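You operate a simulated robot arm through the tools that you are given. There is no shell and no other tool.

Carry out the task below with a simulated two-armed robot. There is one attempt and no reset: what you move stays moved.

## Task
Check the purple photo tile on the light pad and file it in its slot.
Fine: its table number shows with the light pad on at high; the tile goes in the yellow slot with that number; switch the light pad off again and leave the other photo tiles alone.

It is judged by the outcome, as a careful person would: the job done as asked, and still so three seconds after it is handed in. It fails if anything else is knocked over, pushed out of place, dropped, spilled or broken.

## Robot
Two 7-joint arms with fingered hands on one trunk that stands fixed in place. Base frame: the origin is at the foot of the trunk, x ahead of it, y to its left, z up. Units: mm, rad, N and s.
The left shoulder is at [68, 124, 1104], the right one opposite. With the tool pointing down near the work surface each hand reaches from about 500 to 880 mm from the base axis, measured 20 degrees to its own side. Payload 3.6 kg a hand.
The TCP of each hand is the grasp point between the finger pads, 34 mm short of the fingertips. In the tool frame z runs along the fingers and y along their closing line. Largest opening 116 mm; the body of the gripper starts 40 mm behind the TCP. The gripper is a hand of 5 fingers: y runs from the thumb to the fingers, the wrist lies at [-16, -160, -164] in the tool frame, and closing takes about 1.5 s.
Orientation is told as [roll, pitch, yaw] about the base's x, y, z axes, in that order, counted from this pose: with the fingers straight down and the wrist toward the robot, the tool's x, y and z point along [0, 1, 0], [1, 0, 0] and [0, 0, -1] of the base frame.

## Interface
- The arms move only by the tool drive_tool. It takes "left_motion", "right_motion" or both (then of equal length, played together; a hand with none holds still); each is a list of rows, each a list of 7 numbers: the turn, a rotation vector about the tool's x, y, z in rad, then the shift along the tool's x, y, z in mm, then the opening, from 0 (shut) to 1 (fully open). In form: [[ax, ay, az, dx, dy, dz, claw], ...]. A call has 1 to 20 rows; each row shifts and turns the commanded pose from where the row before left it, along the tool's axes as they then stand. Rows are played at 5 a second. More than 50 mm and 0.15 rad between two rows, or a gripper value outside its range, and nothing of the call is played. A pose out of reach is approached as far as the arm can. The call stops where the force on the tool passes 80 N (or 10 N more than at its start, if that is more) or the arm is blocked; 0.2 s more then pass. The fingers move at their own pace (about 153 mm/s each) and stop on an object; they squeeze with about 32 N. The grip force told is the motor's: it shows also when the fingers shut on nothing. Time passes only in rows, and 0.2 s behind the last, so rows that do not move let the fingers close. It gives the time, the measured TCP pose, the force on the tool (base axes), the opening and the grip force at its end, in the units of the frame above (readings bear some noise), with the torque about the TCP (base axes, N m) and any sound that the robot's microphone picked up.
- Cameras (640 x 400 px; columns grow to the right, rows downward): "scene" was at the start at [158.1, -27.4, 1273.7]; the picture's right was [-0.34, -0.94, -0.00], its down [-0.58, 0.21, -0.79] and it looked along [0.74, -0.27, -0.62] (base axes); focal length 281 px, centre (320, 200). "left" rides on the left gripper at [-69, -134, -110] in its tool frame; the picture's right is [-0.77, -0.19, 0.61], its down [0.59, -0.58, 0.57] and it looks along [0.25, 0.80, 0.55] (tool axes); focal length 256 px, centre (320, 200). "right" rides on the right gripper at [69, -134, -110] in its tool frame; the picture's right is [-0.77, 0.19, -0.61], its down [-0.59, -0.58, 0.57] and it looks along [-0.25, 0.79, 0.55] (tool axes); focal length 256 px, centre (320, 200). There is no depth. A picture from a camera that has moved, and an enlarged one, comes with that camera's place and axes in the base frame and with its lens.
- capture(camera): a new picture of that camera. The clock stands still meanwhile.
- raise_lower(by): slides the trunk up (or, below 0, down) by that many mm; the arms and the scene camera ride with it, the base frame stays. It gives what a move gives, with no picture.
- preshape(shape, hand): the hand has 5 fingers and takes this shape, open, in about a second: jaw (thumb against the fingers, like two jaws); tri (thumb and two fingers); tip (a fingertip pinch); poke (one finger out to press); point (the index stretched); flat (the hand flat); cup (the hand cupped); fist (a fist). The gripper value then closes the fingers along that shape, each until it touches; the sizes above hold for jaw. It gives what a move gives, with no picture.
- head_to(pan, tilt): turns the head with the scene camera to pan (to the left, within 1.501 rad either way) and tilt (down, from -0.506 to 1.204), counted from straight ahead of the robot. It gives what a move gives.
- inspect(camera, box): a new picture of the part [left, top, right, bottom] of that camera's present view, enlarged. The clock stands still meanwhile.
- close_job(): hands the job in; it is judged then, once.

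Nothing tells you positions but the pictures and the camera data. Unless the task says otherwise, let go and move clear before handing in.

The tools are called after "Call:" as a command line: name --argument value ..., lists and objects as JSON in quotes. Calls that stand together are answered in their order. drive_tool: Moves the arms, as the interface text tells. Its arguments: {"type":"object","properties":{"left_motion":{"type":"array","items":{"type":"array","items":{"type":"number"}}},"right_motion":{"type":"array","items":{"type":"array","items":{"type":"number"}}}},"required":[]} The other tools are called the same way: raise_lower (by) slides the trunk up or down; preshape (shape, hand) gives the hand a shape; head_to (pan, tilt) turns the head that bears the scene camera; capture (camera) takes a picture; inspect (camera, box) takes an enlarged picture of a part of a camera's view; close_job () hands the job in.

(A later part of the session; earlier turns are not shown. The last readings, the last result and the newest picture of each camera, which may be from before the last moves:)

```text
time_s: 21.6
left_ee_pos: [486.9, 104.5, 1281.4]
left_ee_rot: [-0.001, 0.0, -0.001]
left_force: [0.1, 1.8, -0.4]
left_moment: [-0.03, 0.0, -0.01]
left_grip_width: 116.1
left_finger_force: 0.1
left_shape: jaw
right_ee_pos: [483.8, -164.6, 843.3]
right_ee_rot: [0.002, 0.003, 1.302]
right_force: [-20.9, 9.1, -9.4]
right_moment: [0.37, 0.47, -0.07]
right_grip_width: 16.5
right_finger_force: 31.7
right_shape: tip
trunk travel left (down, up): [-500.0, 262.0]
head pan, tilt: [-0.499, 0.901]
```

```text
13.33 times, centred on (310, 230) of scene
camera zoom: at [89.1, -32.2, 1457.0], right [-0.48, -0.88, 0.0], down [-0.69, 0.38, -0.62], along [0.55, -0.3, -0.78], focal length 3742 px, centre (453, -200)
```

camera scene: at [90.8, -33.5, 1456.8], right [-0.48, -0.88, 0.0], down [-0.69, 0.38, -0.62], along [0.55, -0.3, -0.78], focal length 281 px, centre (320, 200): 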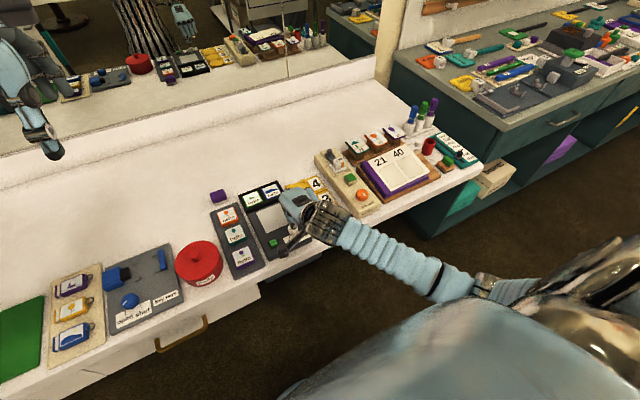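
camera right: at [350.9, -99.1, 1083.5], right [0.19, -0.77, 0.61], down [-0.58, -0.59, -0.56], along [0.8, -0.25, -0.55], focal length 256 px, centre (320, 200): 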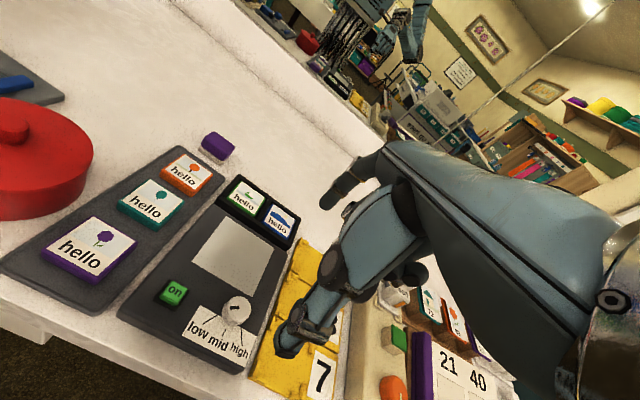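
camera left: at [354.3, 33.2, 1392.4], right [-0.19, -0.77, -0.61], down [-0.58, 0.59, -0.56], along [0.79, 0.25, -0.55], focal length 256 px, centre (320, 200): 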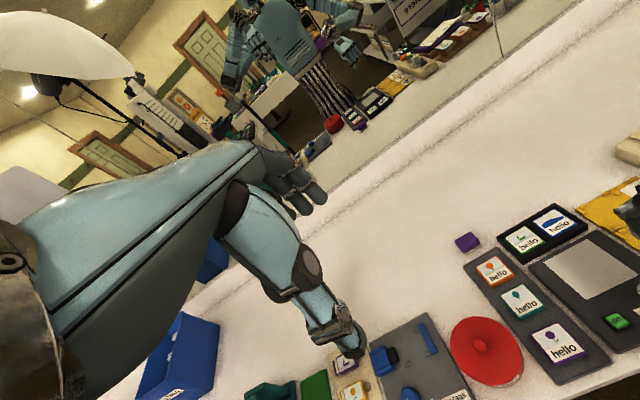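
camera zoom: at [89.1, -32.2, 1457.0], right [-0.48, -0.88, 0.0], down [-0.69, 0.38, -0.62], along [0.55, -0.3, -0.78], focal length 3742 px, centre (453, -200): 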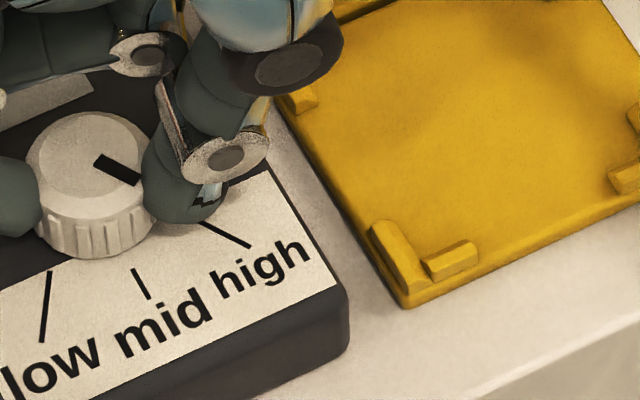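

The pointer is at about 209°. I'll release, lift, unwind the wrist and check the pointer in the clear before regrasping.

Call:
drive_tool --right_motion '[[0, 0, 0, 0, 0, 0, 0.5], [0, 0, 0, 0, 0, 0, 0.5], [0, 0, 0, 0, 0, 0, 0.5], [0, 0, 0, 0, 0, -15, 0.5], [0, 0, 0, 0, 0, -25, 0.5], [0, 0, 0.14, 0, 0, -20, 0.5], [0, 0, 0.14, 0, 0, 0, 0.5], [0, 0, 0.14, 0, 0, 0, 0.5], [0, 0, 0.14, 0, 0, 0, 0.5], [0, 0, 0.14, 0, 0, 0, 0.5], [0, 0, 0, 0, 0, 0, 0.5]]'

Call:
inspect --camera "scene" --box '[270, 200, 350, 260]'

Call:
inspect --camera "right" --box '[160, 200, 480, 400]'

```text
time_s: 24.0
left_ee_pos: [488.3, 103.4, 1282.0]
left_ee_rot: [0.001, 0.001, -0.001]
left_force: [-0.8, 0.0, -1.0]
left_moment: [-0.01, 0.01, 0.0]
left_grip_width: 115.7
left_finger_force: 0.0
left_shape: jaw
right_ee_pos: [486.6, -165.3, 904.6]
right_ee_rot: [-0.002, 0.001, 0.597]
right_force: [0.3, -0.3, 0.7]
right_moment: [0.01, -0.02, 0.01]
right_grip_width: 58.4
right_finger_force: 0.0
right_shape: tip
trunk travel left (down, up): [-500.0, 262.0]
head pan, tilt: [-0.499, 0.901]
```

```text
6.67 times, centred on (310, 230) of scene
camera zoom: at [91.1, -33.6, 1456.8], right [-0.48, -0.88, 0.0], down [-0.69, 0.38, -0.62], along [0.54, -0.3, -0.78], focal length 1871 px, centre (387, 0)
```

zoom: 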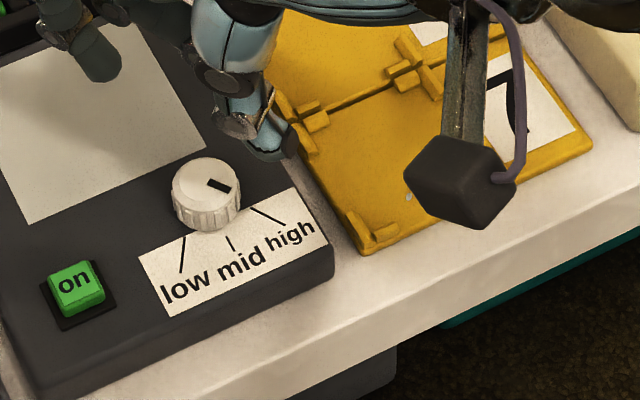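

```text
2.00 times, centred on (320, 300) of right
camera zoom: at [336.9, -184.4, 1012.9], right [0.59, -0.53, 0.61], down [-0.14, -0.81, -0.57], along [0.8, 0.24, -0.55], focal length 512 px, centre (320, 0)
```

zoom: 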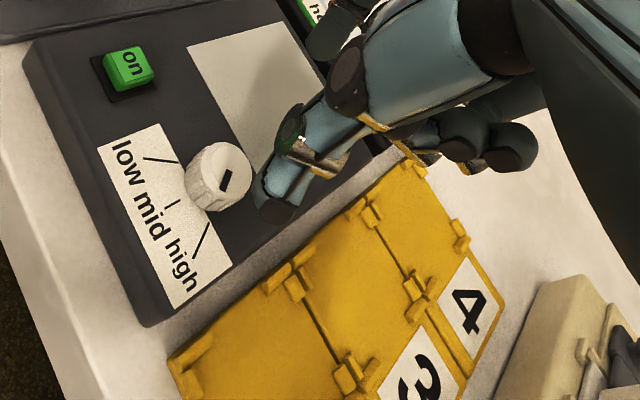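

The pointer is now roughly parallel to the "high" tick. It started about 60° left of mid, so high should be about 60° right of mid, roughly 25–30° more. I'll regrasp and turn on, watching for an end stop.

Call:
drive_tool --right_motion '[[0, 0, 0, -0.6, 0, 20, 0.5], [0, 0, 0, 0, 0, 20, 0.5], [0, 0, 0, 0, 0, 15, 0.5], [0, 0, 0, 0, 0, 7, 0.5], [0, 0, 0, 0, 0, 0, 0.5], [0, 0, 0, 0, 0, 0, 0.35], [0, 0, 0, 0, 0, 0, 0.2], [0, 0, 0, 0, 0, 0, 0.1], [0, 0, 0, 0, 0, 0, 0.0], [0, 0, 0, 0, 0, 0, 0.0]]'

Call:
drive_tool --right_motion '[[0, 0, -0.1, 0, 0, 0, 0.0], [0, 0, -0.1, 0, 0, 0, 0.0], [0, 0, -0.1, 0, 0, 0, 0.0]]'

Call:
inspect --camera "scene" --box '[290, 215, 330, 245]'

```text
time_s: 26.2
left_ee_pos: [487.1, 104.3, 1281.9]
left_ee_rot: [0.001, 0.001, 0.001]
left_force: [0.1, 0.1, 1.0]
left_moment: [0.0, -0.02, 0.01]
left_grip_width: 115.9
left_finger_force: 0.1
left_shape: jaw
right_ee_pos: [485.6, -163.7, 841.2]
right_ee_rot: [0.001, 0.001, 0.599]
right_force: [-6.7, -0.3, -5.5]
right_moment: [-0.01, 0.18, -0.02]
right_grip_width: 16.3
right_finger_force: 32.2
right_shape: tip
trunk travel left (down, up): [-500.0, 262.0]
head pan, tilt: [-0.499, 0.901]
```

```text
time_s: 27.0
left_ee_pos: [487.2, 104.6, 1282.3]
left_ee_rot: [0.0, 0.0, 0.001]
left_force: [-0.6, -0.1, -0.2]
left_moment: [0.01, -0.03, 0.04]
left_grip_width: 116.2
left_finger_force: 0.1
left_shape: jaw
right_ee_pos: [486.5, -164.7, 840.8]
right_ee_rot: [0.003, 0.001, 0.903]
right_force: [-10.6, 3.6, -10.2]
right_moment: [0.16, 0.2, -0.1]
right_grip_width: 16.1
right_finger_force: 32.3
right_shape: tip
trunk travel left (down, up): [-500.0, 262.0]
head pan, tilt: [-0.499, 0.901]
```

```text
13.33 times, centred on (310, 230) of scene
camera zoom: at [90.2, -33.2, 1456.8], right [-0.48, -0.88, 0.0], down [-0.69, 0.37, -0.62], along [0.55, -0.3, -0.78], focal length 3742 px, centre (453, -200)
```

zoom: 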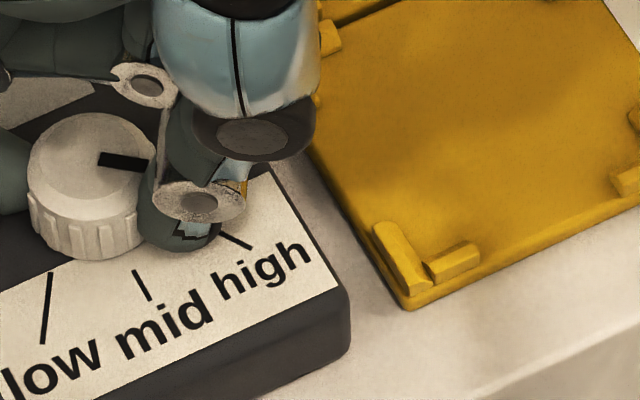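

The pointer is at about 234°. A touch more brings it to the symmetric "high" position near 240°, then I'll release and lift.

Call:
drive_tool --right_motion '[[0, 0, -0.08, 0, 0, 0, 0.0], [0, 0, 0, 0, 0, 0, 0.0]]'

Call:
drive_tool --right_motion '[[0, 0, 0, 0, 0, 0, 0.5], [0, 0, 0, 0, 0, 0, 0.5], [0, 0, 0, 0, 0, 0, 0.5], [0, 0, 0, 0, 0, -15, 0.5], [0, 0, 0, 0, 0, -25, 0.5], [0, 0, 0, 0, 0, -35, 0.5], [0, 0, 0, 0, 0, -35, 0.5], [0, 0, 0, 0, 0, 0, 0.5]]'

Call:
inspect --camera "scene" --box '[270, 200, 350, 260]'

Call:
capture --camera "right"

```text
time_s: 27.6
left_ee_pos: [486.6, 103.6, 1281.6]
left_ee_rot: [-0.001, 0.0, 0.001]
left_force: [0.0, 0.0, 0.1]
left_moment: [0.03, -0.01, 0.01]
left_grip_width: 115.7
left_finger_force: 0.2
left_shape: jaw
right_ee_pos: [485.0, -165.7, 842.7]
right_ee_rot: [0.001, 0.001, 0.983]
right_force: [-15.0, 4.6, -12.5]
right_moment: [0.25, 0.29, -0.03]
right_grip_width: 16.0
right_finger_force: 32.1
right_shape: tip
trunk travel left (down, up): [-500.0, 262.0]
head pan, tilt: [-0.499, 0.901]
```

```text
time_s: 29.4
left_ee_pos: [488.1, 103.3, 1283.0]
left_ee_rot: [0.0, 0.004, 0.0]
left_force: [0.0, -0.3, -0.2]
left_moment: [0.0, -0.02, -0.02]
left_grip_width: 116.0
left_finger_force: 0.0
left_shape: jaw
right_ee_pos: [487.2, -167.4, 954.5]
right_ee_rot: [0.0, 0.001, 0.979]
right_force: [-0.9, 0.2, -0.2]
right_moment: [0.03, 0.01, 0.02]
right_grip_width: 58.4
right_finger_force: 0.1
right_shape: tip
trunk travel left (down, up): [-500.0, 262.0]
head pan, tilt: [-0.499, 0.901]
```

```text
6.67 times, centred on (310, 230) of scene
camera zoom: at [90.9, -33.5, 1456.8], right [-0.48, -0.88, 0.0], down [-0.69, 0.38, -0.62], along [0.55, -0.3, -0.78], focal length 1871 px, centre (387, 0)
```

zoom: 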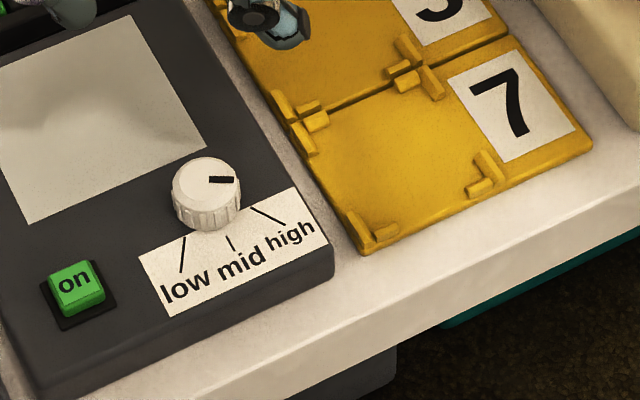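

```text
taken
camera right: at [353.8, -240.2, 1063.9], right [0.74, -0.27, 0.61], down [0.17, -0.81, -0.57], along [0.65, 0.52, -0.55], focal length 256 px, centre (320, 200)
```

right: 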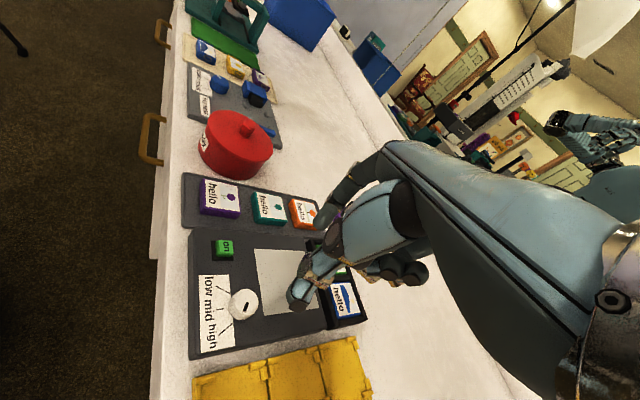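

The knob now points to high at about 239°. Next is the tile. There are about 28 mm between the purple and teal tiles, so I'll pinch front-to-back at yaw ≈ -0.04, which keeps the hand clear of the red canister. I'll unwind the wrist at height and move over the tile.

Call:
drive_tool --right_motion '[[0, 0, 0.146, 0, 0, 0, 0.6], [0, 0, 0.146, 0, 0, 0, 0.6], [0, 0, 0.146, 0, 0, 0, 0.6], [0, 0, 0.146, 0, 0, 0, 0.6], [0, 0, 0.146, 0, 0, 0, 0.6], [0, 0, 0.146, 0, 0, 0, 0.6], [0, 0, 0.144, 0, 0, 0, 0.6], [0, 0, 0, 37, -3, 0, 0.6], [0, 0, 0, 37, -3, 0, 0.6], [0, 0, 0, 37, -3, 0, 0.6], [0, 0, 0, 36, -3.6, 0, 0.6], [0, 0, 0, 0, 0, 20, 0.6], [0, 0, 0, 0, 0, 20, 0.6], [0, 0, 0, 0, 0, 0, 0.6]]'

Call:
inspect --camera "right" --box '[160, 140, 480, 390]'

Call:
capture --camera "scene"

```text
time_s: 32.4
left_ee_pos: [488.8, 103.4, 1282.3]
left_ee_rot: [-0.002, 0.002, 0.002]
left_force: [0.6, -0.2, -0.2]
left_moment: [0.01, 0.0, -0.05]
left_grip_width: 115.7
left_finger_force: 0.1
left_shape: jaw
right_ee_pos: [479.2, -19.4, 912.3]
right_ee_rot: [0.001, 0.002, -0.042]
right_force: [0.2, 0.1, -0.3]
right_moment: [0.0, 0.05, -0.02]
right_grip_width: 69.1
right_finger_force: 0.1
right_shape: tip
trunk travel left (down, up): [-500.0, 262.0]
head pan, tilt: [-0.499, 0.901]
```

```text
1.60 times, centred on (320, 265) of right
camera zoom: at [346.9, 55.4, 1021.2], right [0.15, -0.78, 0.61], down [-0.6, -0.57, -0.57], along [0.78, -0.28, -0.55], focal length 410 px, centre (320, 96)
```

zoom: 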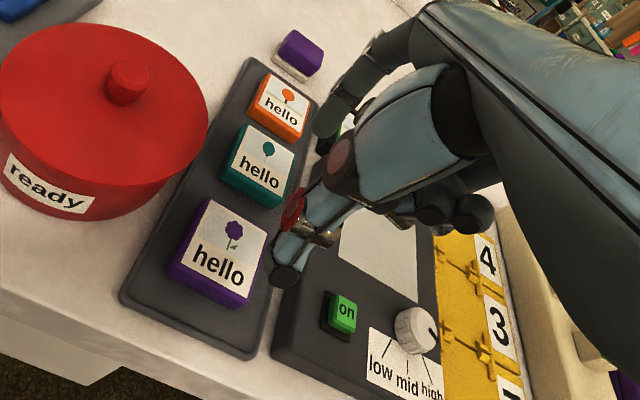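

```text
taken
camera scene: at [90.9, -33.4, 1456.9], right [-0.48, -0.88, 0.0], down [-0.69, 0.38, -0.62], along [0.55, -0.3, -0.78], focal length 281 px, centre (320, 200)
```

scene: 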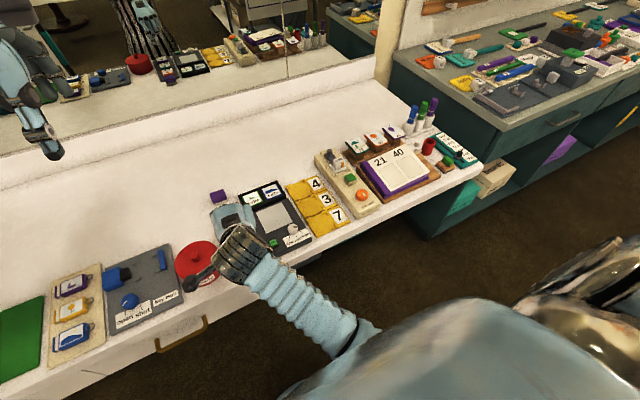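

The hand is over the tile. I'll lower partway and check that the index finger clears the teal tile.

Call:
drive_tool --right_motion '[[0, 0, 0, 0, 0, 20, 0.6], [0, 0, 0, 0, 0, 20, 0.6], [0, 0, 0, 0, 0, 15, 0.55], [0, 0, 0, 0, 0, 0, 0.55]]'

Call:
inspect --camera "right" --box '[160, 140, 480, 390]'

Call:
inspect --camera "scene" --box '[180, 180, 300, 280]'

Call:
capture --camera "left"

```text
time_s: 33.4
left_ee_pos: [487.8, 104.0, 1282.9]
left_ee_rot: [-0.001, 0.002, -0.001]
left_force: [1.5, 0.0, 0.1]
left_moment: [-0.02, 0.02, 0.0]
left_grip_width: 115.7
left_finger_force: 0.2
left_shape: jaw
right_ee_pos: [479.9, -27.4, 852.6]
right_ee_rot: [-0.018, 0.0, -0.041]
right_force: [-0.1, 0.1, -0.6]
right_moment: [0.01, 0.03, -0.01]
right_grip_width: 64.5
right_finger_force: 0.1
right_shape: tip
trunk travel left (down, up): [-500.0, 262.0]
head pan, tilt: [-0.499, 0.901]
```

```text
1.60 times, centred on (320, 265) of right
camera zoom: at [348.1, 48.4, 960.3], right [0.16, -0.76, 0.63], down [-0.6, -0.58, -0.55], along [0.78, -0.29, -0.55], focal length 410 px, centre (320, 96)
```

zoom: 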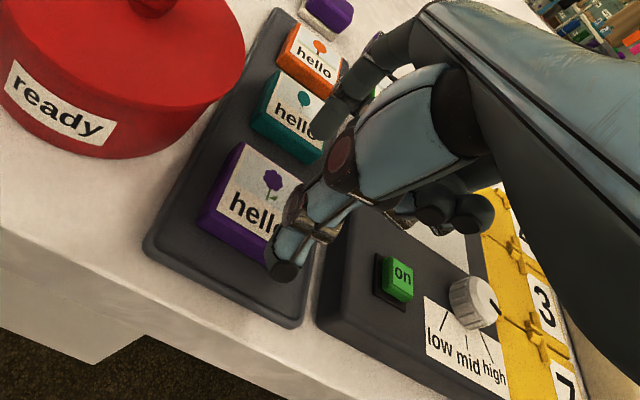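

```text
4.00 times, centred on (240, 230) of scene
camera zoom: at [90.8, -33.0, 1456.9], right [-0.48, -0.88, 0.0], down [-0.69, 0.38, -0.62], along [0.55, -0.3, -0.78], focal length 1123 px, centre (640, 80)
```

zoom: 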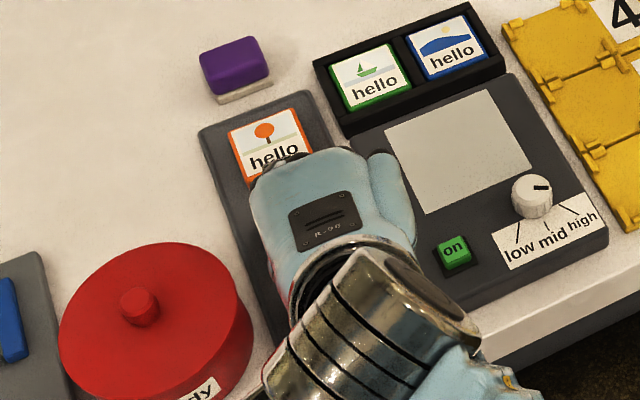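

```text
taken
camera left: at [354.2, 33.8, 1392.4], right [-0.19, -0.77, -0.61], down [-0.58, 0.59, -0.56], along [0.79, 0.25, -0.55], focal length 256 px, centre (320, 200)
```

left: 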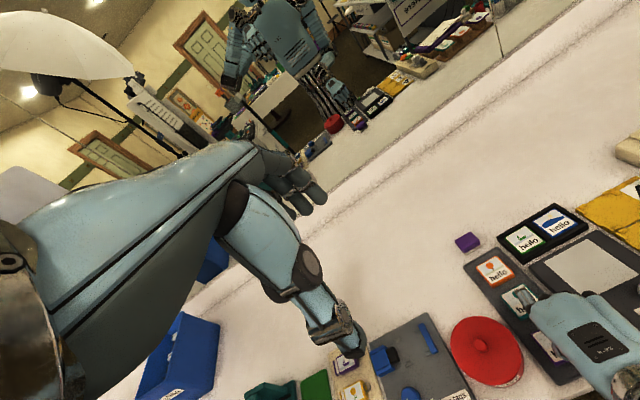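

At this height the right arm can't hold the pose, drifting about 8 mm in y, because the shoulder is now too high. I'll lift the hand, lower the trunk 100 mm, and come back down with better geometry.

Call:
drive_tool --right_motion '[[0, 0, 0, 0, 0, -40, 0.6], [0, 0, 0, 0, 0, -45, 0.6], [0, 0, 0, 0, 0, -45, 0.6], [0, 0, 0, 0, 0, 0, 0.6]]'

Call:
raise_lower --by -100

Call:
capture --camera "scene"

Call:
inspect --camera "right" --box '[160, 140, 480, 390]'

```text
time_s: 34.3
left_ee_pos: [488.6, 103.3, 1281.8]
left_ee_rot: [0.0, 0.002, 0.0]
left_force: [-0.9, -0.7, -0.3]
left_moment: [0.0, -0.01, 0.0]
left_grip_width: 115.8
left_finger_force: 0.0
left_shape: jaw
right_ee_pos: [449.6, -84.9, 875.4]
right_ee_rot: [-0.235, 0.189, -0.057]
right_force: [0.4, 0.1, -0.5]
right_moment: [0.0, 0.03, -0.02]
right_grip_width: 69.1
right_finger_force: 0.0
right_shape: tip
trunk travel left (down, up): [-500.0, 262.0]
head pan, tilt: [-0.499, 0.901]
stopped in row 4 (right hand): the arm was blocked; the commanded pose is now the measured one
```

```text
time_s: 35.1
left_ee_pos: [484.6, 103.4, 1221.5]
left_ee_rot: [0.002, 0.0, 0.001]
left_force: [-0.2, -0.5, 0.0]
left_moment: [0.02, 0.0, 0.0]
left_grip_width: 115.8
left_finger_force: 0.1
left_shape: jaw
right_ee_pos: [463.0, -107.6, 830.8]
right_ee_rot: [-0.297, 0.104, -0.046]
right_force: [2.0, 8.5, 71.2]
right_moment: [-0.16, -1.96, 0.27]
right_grip_width: 54.6
right_finger_force: 0.0
right_shape: tip
trunk travel left (down, up): [-438.0, 324.0]
head pan, tilt: [-0.499, 0.901]
stopped: the force on the tool passed its limit at 93 N (the readings are from after the stop); the commanded pose is now the measured one
```

```text
taken
camera scene: at [96.2, -32.5, 1395.7], right [-0.48, -0.88, 0.0], down [-0.69, 0.37, -0.62], along [0.55, -0.3, -0.78], focal length 281 px, centre (320, 200)
```

scene: 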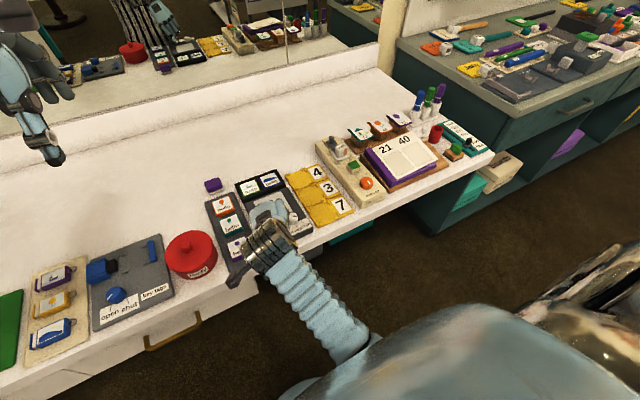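

```text
1.60 times, centred on (320, 265) of right
camera zoom: at [342.5, -4.2, 929.4], right [0.25, -0.57, 0.79], down [-0.65, -0.7, -0.3], along [0.72, -0.43, -0.54], focal length 410 px, centre (320, 96)
```

zoom: 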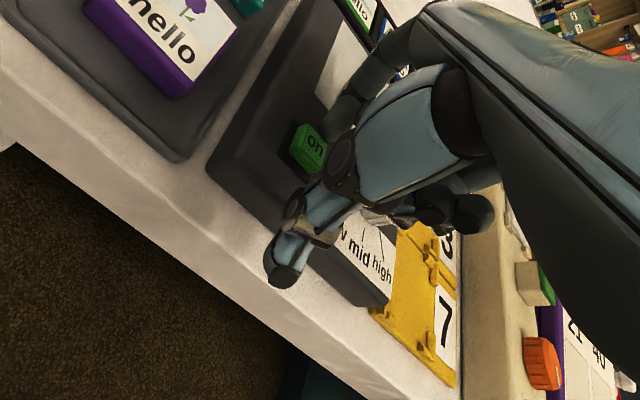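

The arm got stuck near a limit, and lowering the trunk then pressed the hand onto the pad. I'll move it straight up off the contact straight away and check for damage.

Call:
drive_tool --right_motion '[[0, 0, 0, -2.9, -1.0, -9.5, 0.5], [0, 0, 0, -5.8, -2.1, -19, 0.5], [0, 0, 0, -5.8, -2.1, -19, 0.5]]'

Call:
inspect --camera "right" --box '[160, 140, 480, 390]'

Call:
inspect --camera "scene" --box '[200, 170, 360, 270]'

```text
time_s: 36.1
left_ee_pos: [488.8, 104.4, 1219.1]
left_ee_rot: [0.003, 0.006, 0.005]
left_force: [1.4, 0.1, 1.0]
left_moment: [0.01, 0.04, 0.01]
left_grip_width: 116.2
left_finger_force: 0.1
left_shape: jaw
right_ee_pos: [447.5, -136.5, 847.9]
right_ee_rot: [-0.369, 0.185, -0.071]
right_force: [-0.6, 1.2, 0.4]
right_moment: [0.02, 0.02, 0.05]
right_grip_width: 58.4
right_finger_force: 0.0
right_shape: tip
trunk travel left (down, up): [-438.0, 324.0]
head pan, tilt: [-0.499, 0.901]
stopped in row 3 (right hand): the arm was blocked; the commanded pose is now the measured one
```

```text
1.60 times, centred on (320, 265) of right
camera zoom: at [337.5, -25.0, 949.0], right [0.3, -0.52, 0.8], down [-0.68, -0.71, -0.2], along [0.67, -0.48, -0.57], focal length 410 px, centre (320, 96)
```

zoom: 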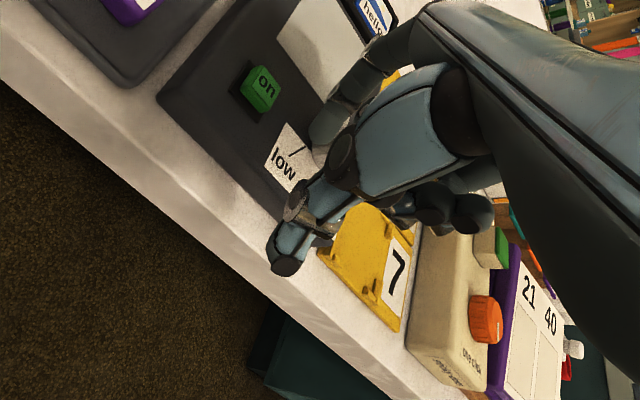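

```text
4.00 times, centred on (280, 220) of scene
camera zoom: at [101.7, -33.6, 1394.6], right [-0.48, -0.88, 0.0], down [-0.69, 0.38, -0.62], along [0.54, -0.3, -0.78], focal length 1123 px, centre (480, 120)
```

zoom: 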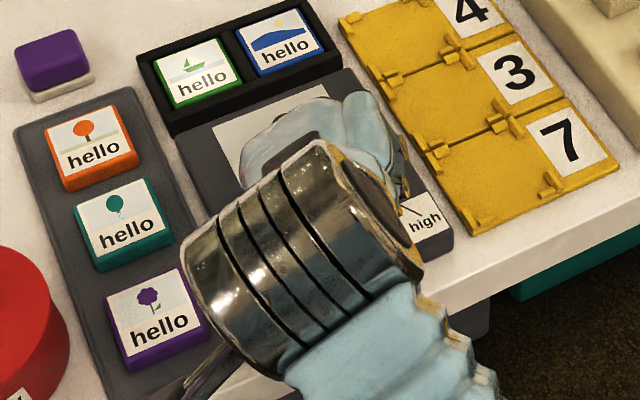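

The items all look undisturbed and the pad is unlit, but the arm is in an awkward configuration. I'll look at the arm itself before moving more.

Call:
head_to --pan -0.8 --tilt 1.15

Call:
capture --camera "scene"

Call:
capture --camera "left"

```text
time_s: 36.9
left_ee_pos: [487.5, 105.2, 1219.0]
left_ee_rot: [0.001, 0.004, 0.005]
left_force: [0.4, -0.3, 0.9]
left_moment: [0.02, 0.01, -0.03]
left_grip_width: 115.8
left_finger_force: 0.0
left_shape: jaw
right_ee_pos: [450.1, -137.2, 853.9]
right_ee_rot: [-0.367, 0.172, -0.071]
right_force: [-0.5, 3.9, -1.0]
right_moment: [0.13, 0.05, 0.1]
right_grip_width: 57.6
right_finger_force: 0.1
right_shape: tip
trunk travel left (down, up): [-438.0, 324.0]
head pan, tilt: [-0.799, 1.15]
```

```text
taken
camera scene: at [76.9, -39.1, 1377.9], right [-0.72, -0.7, 0.0], down [-0.64, 0.65, -0.41], along [0.29, -0.29, -0.91], focal length 281 px, centre (320, 200)
```

scene: 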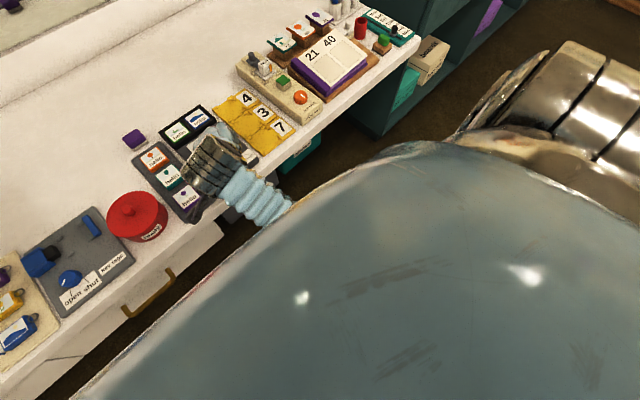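

```text
taken
camera left: at [355.5, 35.2, 1329.7], right [-0.19, -0.77, -0.61], down [-0.58, 0.59, -0.56], along [0.79, 0.25, -0.56], focal length 256 px, centre (320, 200)
```

left: 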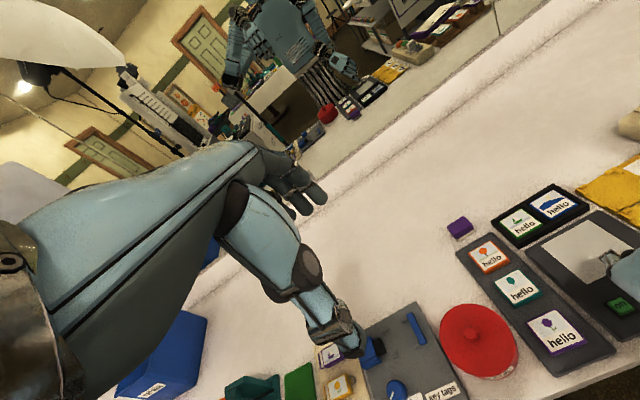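

The forearm looks crowded against the robot's own chest. I'll move the hand forward, right and up to free it, in small steps.

Call:
drive_tool --right_motion '[[0, 0, 0, -21, 17, -17, 0.5], [0, 0, 0, -21, 17, -17, 0.5]]'

```text
time_s: 37.5
left_ee_pos: [488.5, 103.0, 1218.1]
left_ee_rot: [0.0, 0.004, 0.003]
left_force: [-0.6, -0.6, -0.1]
left_moment: [0.0, -0.02, -0.03]
left_grip_width: 115.8
left_finger_force: 0.1
left_shape: jaw
right_ee_pos: [491.5, -168.8, 900.6]
right_ee_rot: [-0.358, 0.164, -0.076]
right_force: [0.5, 0.1, 0.4]
right_moment: [0.0, 0.01, -0.04]
right_grip_width: 58.6
right_finger_force: 0.0
right_shape: tip
trunk travel left (down, up): [-438.0, 324.0]
head pan, tilt: [-0.799, 1.15]
```

That freed it. I'll keep moving away and level the hand back to a vertical tool.

Call:
drive_tool --right_motion '[[-0.06, 0.116, -0.028, -21, 5, -17, 0.5], [-0.06, 0.116, -0.028, -18, 5, -20, 0.5], [-0.06, 0.116, -0.028, -15, 5, -20, 0.5], [0, 0, 0, 0, 0, 0, 0.5]]'

Call:
head_to --pan -0.3 --tilt 1.0

Call:
capture --camera "scene"

```text
time_s: 38.5
left_ee_pos: [489.1, 105.6, 1219.5]
left_ee_rot: [-0.001, 0.005, 0.005]
left_force: [0.6, 0.4, 0.7]
left_moment: [-0.01, 0.02, 0.02]
left_grip_width: 116.2
left_finger_force: 0.0
left_shape: jaw
right_ee_pos: [510.6, -204.5, 965.3]
right_ee_rot: [-0.001, 0.003, 0.044]
right_force: [-0.1, -0.5, 0.4]
right_moment: [0.0, -0.03, -0.01]
right_grip_width: 58.5
right_finger_force: 0.0
right_shape: tip
trunk travel left (down, up): [-438.0, 324.0]
head pan, tilt: [-0.799, 1.15]
```

```text
time_s: 39.5
left_ee_pos: [488.1, 104.7, 1219.5]
left_ee_rot: [0.0, 0.004, 0.005]
left_force: [0.4, -0.8, -0.5]
left_moment: [-0.01, 0.0, -0.01]
left_grip_width: 115.6
left_finger_force: 0.1
left_shape: jaw
right_ee_pos: [510.4, -205.7, 964.3]
right_ee_rot: [-0.002, 0.002, 0.043]
right_force: [-0.4, 0.3, -0.4]
right_moment: [0.0, -0.01, -0.02]
right_grip_width: 58.6
right_finger_force: 0.0
right_shape: tip
trunk travel left (down, up): [-438.0, 324.0]
head pan, tilt: [-0.3, 1.0]
```

```text
taken
camera scene: at [101.8, -17.7, 1387.6], right [-0.3, -0.95, 0.0], down [-0.8, 0.25, -0.54], along [0.52, -0.16, -0.84], focal length 281 px, centre (320, 200)
```

scene: 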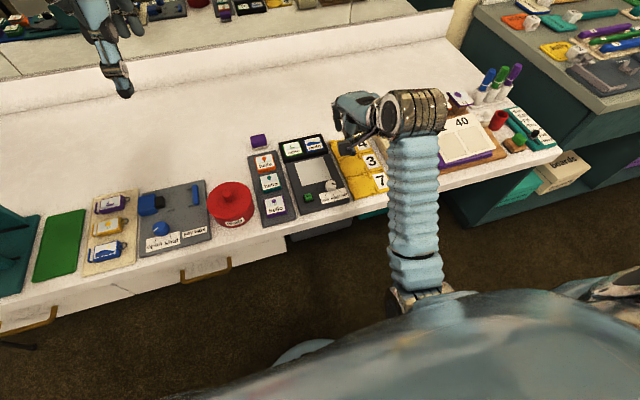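

The arm is healthy again and level. To reach the tile with a comfortable forearm I'll lower the trunk another 60 mm here, with the hand well clear at z≈964, and then approach the tile step by step, checking each pose.

Call:
raise_lower --by -60

Call:
inspect --camera "scene" --box '[200, 110, 360, 230]'

```text
time_s: 40.5
left_ee_pos: [487.1, 105.3, 1160.0]
left_ee_rot: [-0.001, 0.003, 0.004]
left_force: [0.6, 0.0, 0.9]
left_moment: [0.0, -0.04, 0.02]
left_grip_width: 116.0
left_finger_force: 0.0
left_shape: jaw
right_ee_pos: [511.5, -207.0, 904.6]
right_ee_rot: [-0.002, 0.003, 0.042]
right_force: [0.1, 0.3, 0.4]
right_moment: [-0.03, 0.02, -0.01]
right_grip_width: 58.5
right_finger_force: 0.0
right_shape: tip
trunk travel left (down, up): [-378.0, 384.0]
head pan, tilt: [-0.3, 1.0]
```

```text
3.33 times, centred on (280, 170) of scene
camera zoom: at [116.4, -17.8, 1327.1], right [-0.3, -0.96, 0.0], down [-0.8, 0.25, -0.54], along [0.52, -0.16, -0.84], focal length 936 px, centre (453, 300)
```

zoom: 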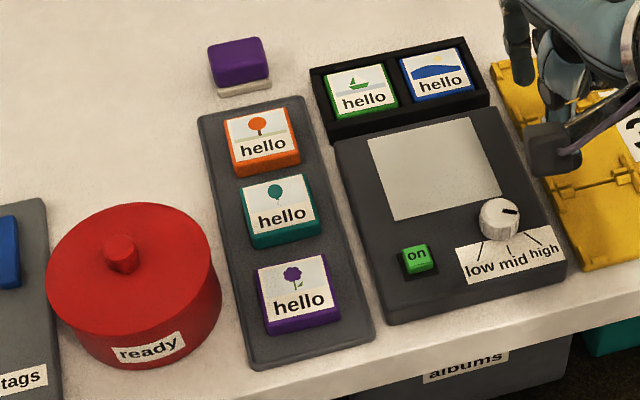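

Everything is in place and the knob reads high. Now I'll move over the tile at constant height.

Call:
drive_tool --right_motion '[[0, 0, 0.04, 37, -6, 0, 0.6], [0, 0, 0.042, 37, -5, 0, 0.6], [0, 0, 0, 37, -5, 0, 0.6], [0, 0, 0, 38, -5, 0, 0.6], [0, 0, 0, 38, -5, 0, 0.6], [0, 0, 0, 0, 0, 0, 0.6]]'

```text
time_s: 41.9
left_ee_pos: [488.4, 105.7, 1158.5]
left_ee_rot: [0.002, 0.004, 0.004]
left_force: [0.9, -0.8, 0.4]
left_moment: [0.02, 0.03, -0.01]
left_grip_width: 115.8
left_finger_force: 0.1
left_shape: jaw
right_ee_pos: [494.0, -39.2, 900.1]
right_ee_rot: [-0.072, -0.012, -0.047]
right_force: [0.9, -1.3, 0.3]
right_moment: [-0.01, 0.01, -0.02]
right_grip_width: 68.8
right_finger_force: 0.2
right_shape: tip
trunk travel left (down, up): [-378.0, 384.0]
head pan, tilt: [-0.3, 1.0]
```

The right arm can't hold yaw 0 here because the forearm crowds the chest. I'll back off to the right and use yaw ≈ +1.53 with the wrist to the right, pinching the tile left-to-right. The canister (centre ≈ (511, 80), radius ≈ 54, top ≈ 820) leaves room if I tilt the hand slightly.

Call:
drive_tool --right_motion '[[0, 0, 0, -38, 5, -10, 0.6], [0, 0, 0, -38, 5, -10, 0.6], [0, 0, 0, -38, 5, -10, 0.6], [0, 0, 0, -30, 5, -10, 0.6], [0, 0, 0, 0, 0, 0, 0.6]]'

```text
time_s: 43.0
left_ee_pos: [489.4, 105.4, 1158.5]
left_ee_rot: [0.001, 0.004, 0.006]
left_force: [-0.4, 0.8, 0.5]
left_moment: [-0.02, -0.02, -0.02]
left_grip_width: 115.9
left_finger_force: 0.1
left_shape: jaw
right_ee_pos: [501.7, -164.2, 943.7]
right_ee_rot: [-0.002, 0.002, -0.037]
right_force: [0.2, -0.2, -0.4]
right_moment: [0.02, 0.02, -0.02]
right_grip_width: 69.3
right_finger_force: 0.2
right_shape: tip
trunk travel left (down, up): [-378.0, 384.0]
head pan, tilt: [-0.3, 1.0]
```

Back in a good pose. Now I'll rotate the wrist to yaw ≈ 1.53 at this height.

Call:
drive_tool --right_motion '[[0, 0, -0.1425, 0, 0, 0, 0.6], [0, 0, -0.1425, 0, 0, 0, 0.6], [0, 0, -0.1425, 0, 0, 0, 0.6], [0, 0, -0.1425, 0, 0, 0, 0.6], [0, 0, -0.1425, 0, 0, 0, 0.6], [0, 0, -0.1425, 0, 0, 0, 0.6], [0, 0, -0.1425, 0, 0, 0, 0.6], [0, 0, -0.1425, 0, 0, 0, 0.6], [0, 0, -0.1425, 0, 0, 0, 0.6], [0, 0, -0.1425, 0, 0, 0, 0.6], [0, 0, -0.1425, 0, 0, 0, 0.6], [0, 0, 0, 0, 0, 0, 0.6]]'

Call:
capture --camera "scene"

Call:
capture --camera "right"

```text
time_s: 45.6
left_ee_pos: [488.8, 104.4, 1159.2]
left_ee_rot: [0.001, 0.005, 0.006]
left_force: [0.6, -0.1, 0.5]
left_moment: [0.0, -0.01, -0.02]
left_grip_width: 115.8
left_finger_force: 0.1
left_shape: jaw
right_ee_pos: [504.1, -165.3, 944.4]
right_ee_rot: [0.002, 0.002, 1.529]
right_force: [-0.3, -0.7, 0.6]
right_moment: [0.0, -0.01, -0.01]
right_grip_width: 69.4
right_finger_force: 0.1
right_shape: tip
trunk travel left (down, up): [-378.0, 384.0]
head pan, tilt: [-0.3, 1.0]
```

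```text
taken
camera scene: at [116.8, -17.8, 1327.0], right [-0.3, -0.96, 0.0], down [-0.8, 0.25, -0.54], along [0.52, -0.16, -0.84], focal length 281 px, centre (320, 200)
```

scene: 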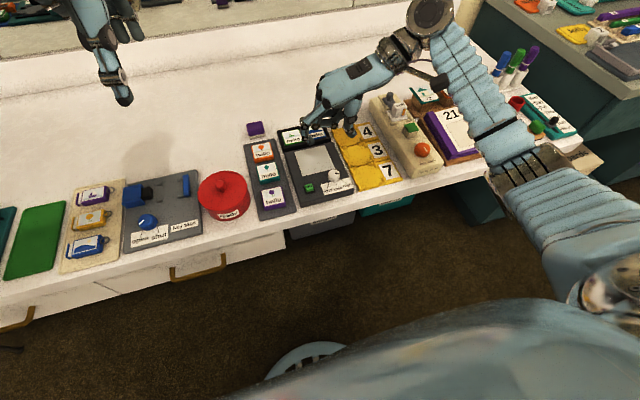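

```text
taken
camera right: at [428.1, -295.5, 1053.9], right [0.78, 0.16, 0.61], down [0.56, -0.6, -0.57], along [0.28, 0.78, -0.56], focal length 256 px, centre (320, 200)
```

right: 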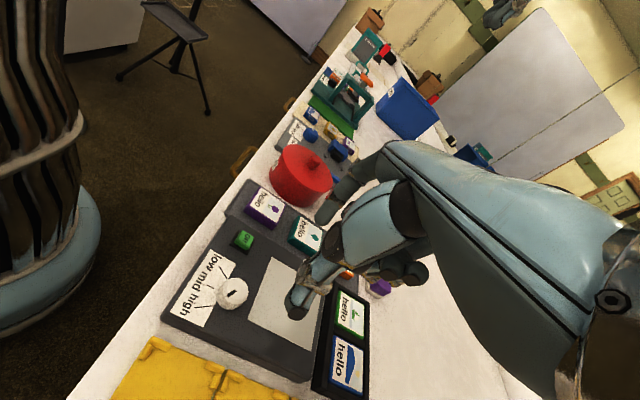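

The arm has plenty of room in this posture, and the scene camera gets a good side view of the fingers. I'll zoom on the tile from this hand view.

Call:
inspect --camera "right" --box '[200, 140, 360, 260]'

Call:
inspect --camera "scene" --box '[220, 60, 400, 220]'

```text
3.33 times, centred on (280, 200) of right
camera zoom: at [428.1, -295.5, 1053.9], right [0.78, 0.16, 0.61], down [0.56, -0.6, -0.57], along [0.28, 0.78, -0.56], focal length 853 px, centre (453, 200)
```

zoom: 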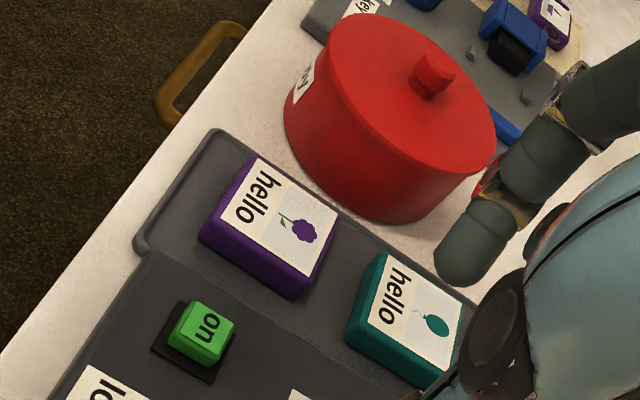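

```text
2.50 times, centred on (310, 140) of scene
camera zoom: at [116.8, -17.8, 1327.0], right [-0.3, -0.96, 0.0], down [-0.8, 0.25, -0.54], along [0.52, -0.16, -0.84], focal length 702 px, centre (345, 350)
```

zoom: 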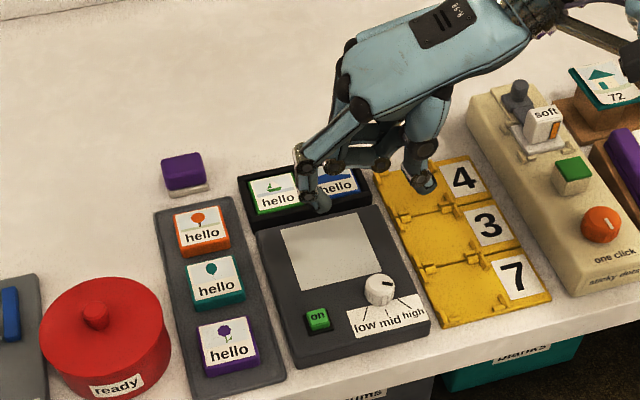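

From the side view the index finger is fairly slim. I'll pinch slightly toward the tile's front at x≈470, where the canister curves away. Moving above it first, with the tips still about 35 mm above the tile.

Call:
drive_tool --right_motion '[[0, 0, 0, 8, 28.7, 10, 0.5], [0, 0, 0, 8, 28.7, 12, 0.5], [0, 0, 0, 8, 28.7, 12, 0.5], [0, 0, 0, 8, 28.7, 15, 0.5], [0, 0, 0, 8, 28.7, 20, 0.5], [0, 0, 0, 0, 0, 0, 0.5]]'

Call:
inspect --camera "right" --box '[160, 150, 480, 350]'

Call:
inspect --camera "scene" --box '[190, 110, 350, 230]'

```text
time_s: 47.0
left_ee_pos: [489.2, 104.9, 1158.7]
left_ee_rot: [-0.001, 0.002, 0.005]
left_force: [0.1, -0.1, 0.2]
left_moment: [0.01, -0.02, -0.01]
left_grip_width: 115.7
left_finger_force: 0.1
left_shape: jaw
right_ee_pos: [467.9, -18.0, 874.3]
right_ee_rot: [0.004, 0.0, 1.528]
right_force: [-0.1, -0.1, 0.0]
right_moment: [-0.06, 0.01, -0.01]
right_grip_width: 58.8
right_finger_force: 0.2
right_shape: tip
trunk travel left (down, up): [-378.0, 384.0]
head pan, tilt: [-0.3, 1.0]
```

```text
2.00 times, centred on (320, 250) of right
camera zoom: at [392.3, -148.7, 985.0], right [0.78, 0.15, 0.61], down [0.56, -0.6, -0.57], along [0.28, 0.78, -0.56], focal length 512 px, centre (320, 100)
```

zoom: 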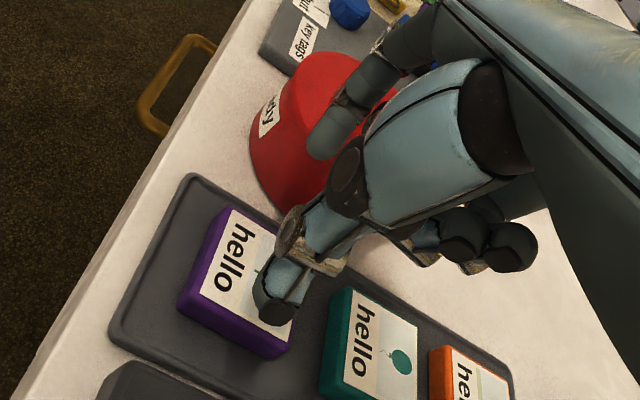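

```text
3.33 times, centred on (270, 170) of scene
camera zoom: at [116.9, -17.9, 1327.0], right [-0.3, -0.96, 0.0], down [-0.8, 0.25, -0.54], along [0.52, -0.16, -0.84], focal length 936 px, centre (487, 300)
```

zoom: 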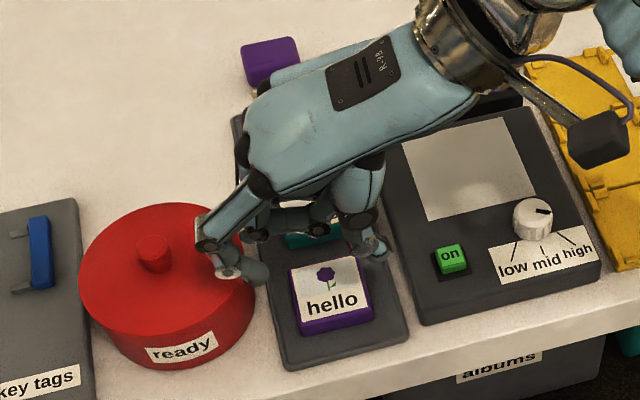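

The side view shows the index's outer joint would come very close to the canister lid in this "tip" shape. I'll raise the hand and see whether the "jaw" or "tri" shape has straighter fingers.

Call:
drive_tool --right_motion '[[0, 0, 0, 0, 0, -30, 0.5], [0, 0, 0, 0, -20, -30, 0.5], [0, 0, 0, 0, 0, 0, 0.5]]'

Call:
preshape --hand "right" --shape "jaw"

Call:
drive_tool --right_motion '[[0, 0, 0, 0, 0, 0, 0.5], [0, 0, 0, 0, 0, 0, 0.5], [0, 0, 0, 0, 0, 0, 0.5]]'

Call:
inspect --camera "scene" --box '[190, 90, 350, 210]'

Call:
inspect --camera "right" --box '[160, 150, 480, 350]'

```text
time_s: 47.9
left_ee_pos: [488.1, 104.1, 1158.8]
left_ee_rot: [0.0, 0.004, 0.004]
left_force: [-0.1, -0.6, -0.1]
left_moment: [0.02, 0.02, -0.05]
left_grip_width: 115.6
left_finger_force: 0.0
left_shape: jaw
right_ee_pos: [469.3, -35.3, 935.8]
right_ee_rot: [0.001, 0.003, 1.529]
right_force: [0.2, 0.5, -0.3]
right_moment: [0.05, 0.0, -0.02]
right_grip_width: 58.9
right_finger_force: 0.0
right_shape: tip
trunk travel left (down, up): [-378.0, 384.0]
head pan, tilt: [-0.3, 1.0]
```

```text
time_s: 48.8
left_ee_pos: [489.3, 104.1, 1159.5]
left_ee_rot: [-0.001, 0.003, 0.005]
left_force: [0.3, -0.1, 0.1]
left_moment: [-0.02, -0.01, 0.01]
left_grip_width: 115.7
left_finger_force: 0.1
left_shape: jaw
right_ee_pos: [469.3, -35.3, 935.9]
right_ee_rot: [0.002, 0.001, 1.527]
right_force: [0.7, -0.2, -0.8]
right_moment: [-0.01, -0.01, 0.01]
right_grip_width: 115.9
right_finger_force: 0.0
right_shape: jaw
trunk travel left (down, up): [-378.0, 384.0]
head pan, tilt: [-0.3, 1.0]
```

```text
time_s: 49.5
left_ee_pos: [488.8, 106.2, 1159.0]
left_ee_rot: [-0.001, 0.003, 0.004]
left_force: [-0.9, 0.6, -0.2]
left_moment: [0.05, 0.02, -0.01]
left_grip_width: 115.9
left_finger_force: 0.1
left_shape: jaw
right_ee_pos: [468.7, -35.9, 935.8]
right_ee_rot: [0.003, 0.003, 1.527]
right_force: [1.0, -0.2, 0.0]
right_moment: [0.01, 0.01, 0.01]
right_grip_width: 58.4
right_finger_force: 0.0
right_shape: jaw
trunk travel left (down, up): [-378.0, 384.0]
head pan, tilt: [-0.3, 1.0]
```

```text
3.33 times, centred on (270, 150) of scene
camera zoom: at [116.9, -17.6, 1327.0], right [-0.3, -0.96, 0.0], down [-0.8, 0.25, -0.54], along [0.52, -0.16, -0.84], focal length 936 px, centre (487, 367)
```

zoom: 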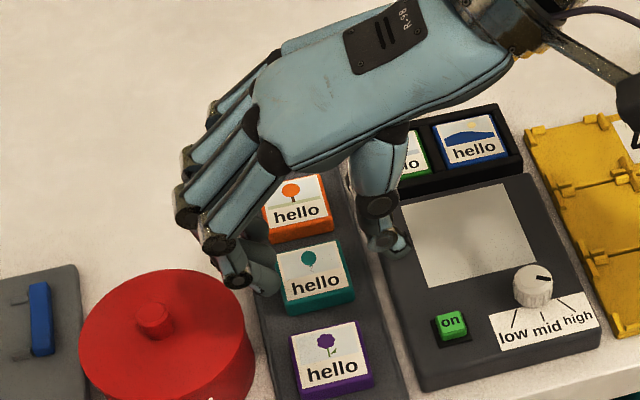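

```text
2.00 times, centred on (320, 250) of right
camera zoom: at [393.6, -166.3, 1045.7], right [0.78, 0.16, 0.61], down [0.56, -0.6, -0.57], along [0.28, 0.78, -0.56], focal length 512 px, centre (320, 100)
```

zoom: 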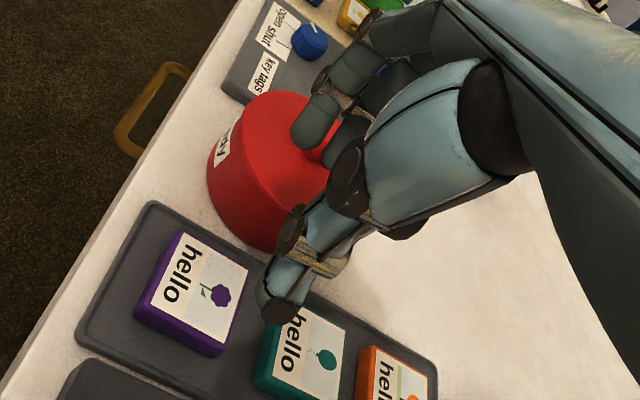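

All the hand shapes have the same slanted index, so I'll keep "tip". Tilting the hand about the closing axis so the palm leans toward the robot keeps both tips level and moves the index joint forward, away from the canister. I'll do that at height.

Call:
preshape --hand "right" --shape "tip"

Call:
drive_tool --right_motion '[[-0.005, -0.1125, 0, 0, 0, 0, 0.5], [-0.005, -0.1125, 0, 0, 0, 0, 0.5], [-0.005, -0.1125, 0, 0, 0, 0, 0.5], [-0.005, -0.1125, 0, 0, 0, 0, 0.5], [0, 0, 0, 0, 0, 0, 0.5]]'

```text
time_s: 50.5
left_ee_pos: [489.4, 104.5, 1158.0]
left_ee_rot: [0.001, 0.005, 0.006]
left_force: [0.4, 0.5, 0.0]
left_moment: [-0.03, -0.02, 0.0]
left_grip_width: 115.8
left_finger_force: 0.1
left_shape: jaw
right_ee_pos: [469.7, -35.8, 936.3]
right_ee_rot: [0.002, 0.002, 1.527]
right_force: [0.7, 0.1, 0.1]
right_moment: [-0.01, 0.02, 0.02]
right_grip_width: 116.1
right_finger_force: 0.0
right_shape: tip
trunk travel left (down, up): [-378.0, 384.0]
head pan, tilt: [-0.3, 1.0]
```

```text
time_s: 51.6
left_ee_pos: [489.1, 103.8, 1157.2]
left_ee_rot: [0.0, 0.003, 0.006]
left_force: [0.1, 0.1, -0.5]
left_moment: [0.01, -0.02, 0.04]
left_grip_width: 116.0
left_finger_force: 0.0
left_shape: jaw
right_ee_pos: [469.9, -38.1, 936.1]
right_ee_rot: [-0.449, -0.017, 1.534]
right_force: [-0.4, 0.4, -0.4]
right_moment: [0.01, 0.02, 0.02]
right_grip_width: 59.0
right_finger_force: 0.1
right_shape: tip
trunk travel left (down, up): [-378.0, 384.0]
head pan, tilt: [-0.3, 1.0]
```

Call:
drive_tool --right_motion '[[0, 0, 0, 17, 5.2, 17.1, 0.5], [0, 0, 0, 17, 5.2, 17.1, 0.5], [0, 0, 0, 17, 5.1, 17.1, 0.5], [0, 0, 0, 0, 0, 0, 0.5]]'

Call:
inspect --camera "scene" --box '[190, 120, 350, 240]'

Call:
inspect --camera "right" --box '[160, 100, 480, 300]'

```text
time_s: 52.6
left_ee_pos: [488.6, 105.0, 1158.8]
left_ee_rot: [-0.001, 0.003, 0.005]
left_force: [-0.1, 0.4, 0.5]
left_moment: [0.02, 0.01, 0.01]
left_grip_width: 115.7
left_finger_force: 0.1
left_shape: jaw
right_ee_pos: [445.9, -21.5, 867.5]
right_ee_rot: [-0.448, -0.017, 1.532]
right_force: [-0.4, -0.1, -0.1]
right_moment: [-0.01, -0.01, -0.01]
right_grip_width: 59.0
right_finger_force: 0.0
right_shape: tip
trunk travel left (down, up): [-378.0, 384.0]
head pan, tilt: [-0.3, 1.0]
```

```text
3.33 times, centred on (270, 180) of scene
camera zoom: at [116.9, -17.7, 1327.0], right [-0.3, -0.96, 0.0], down [-0.8, 0.25, -0.54], along [0.52, -0.16, -0.84], focal length 936 px, centre (487, 267)
```

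zoom: 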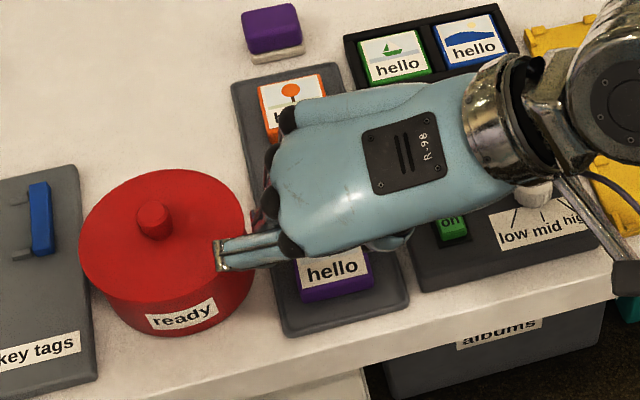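

```text
2.00 times, centred on (320, 200) of right
camera zoom: at [330.1, -152.1, 932.9], right [0.43, 0.15, 0.89], down [0.75, -0.6, -0.26], along [0.49, 0.78, -0.38], focal length 512 px, centre (320, 200)
```

zoom: 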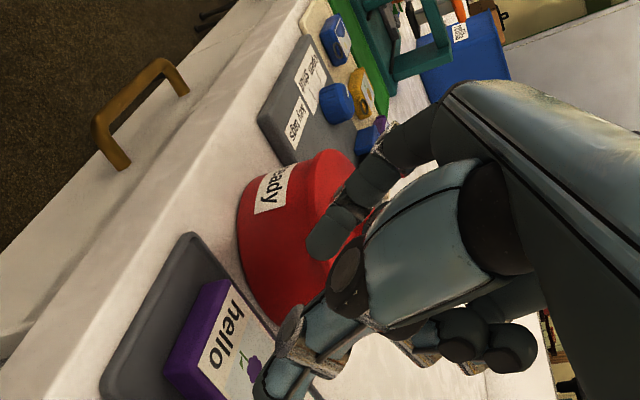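

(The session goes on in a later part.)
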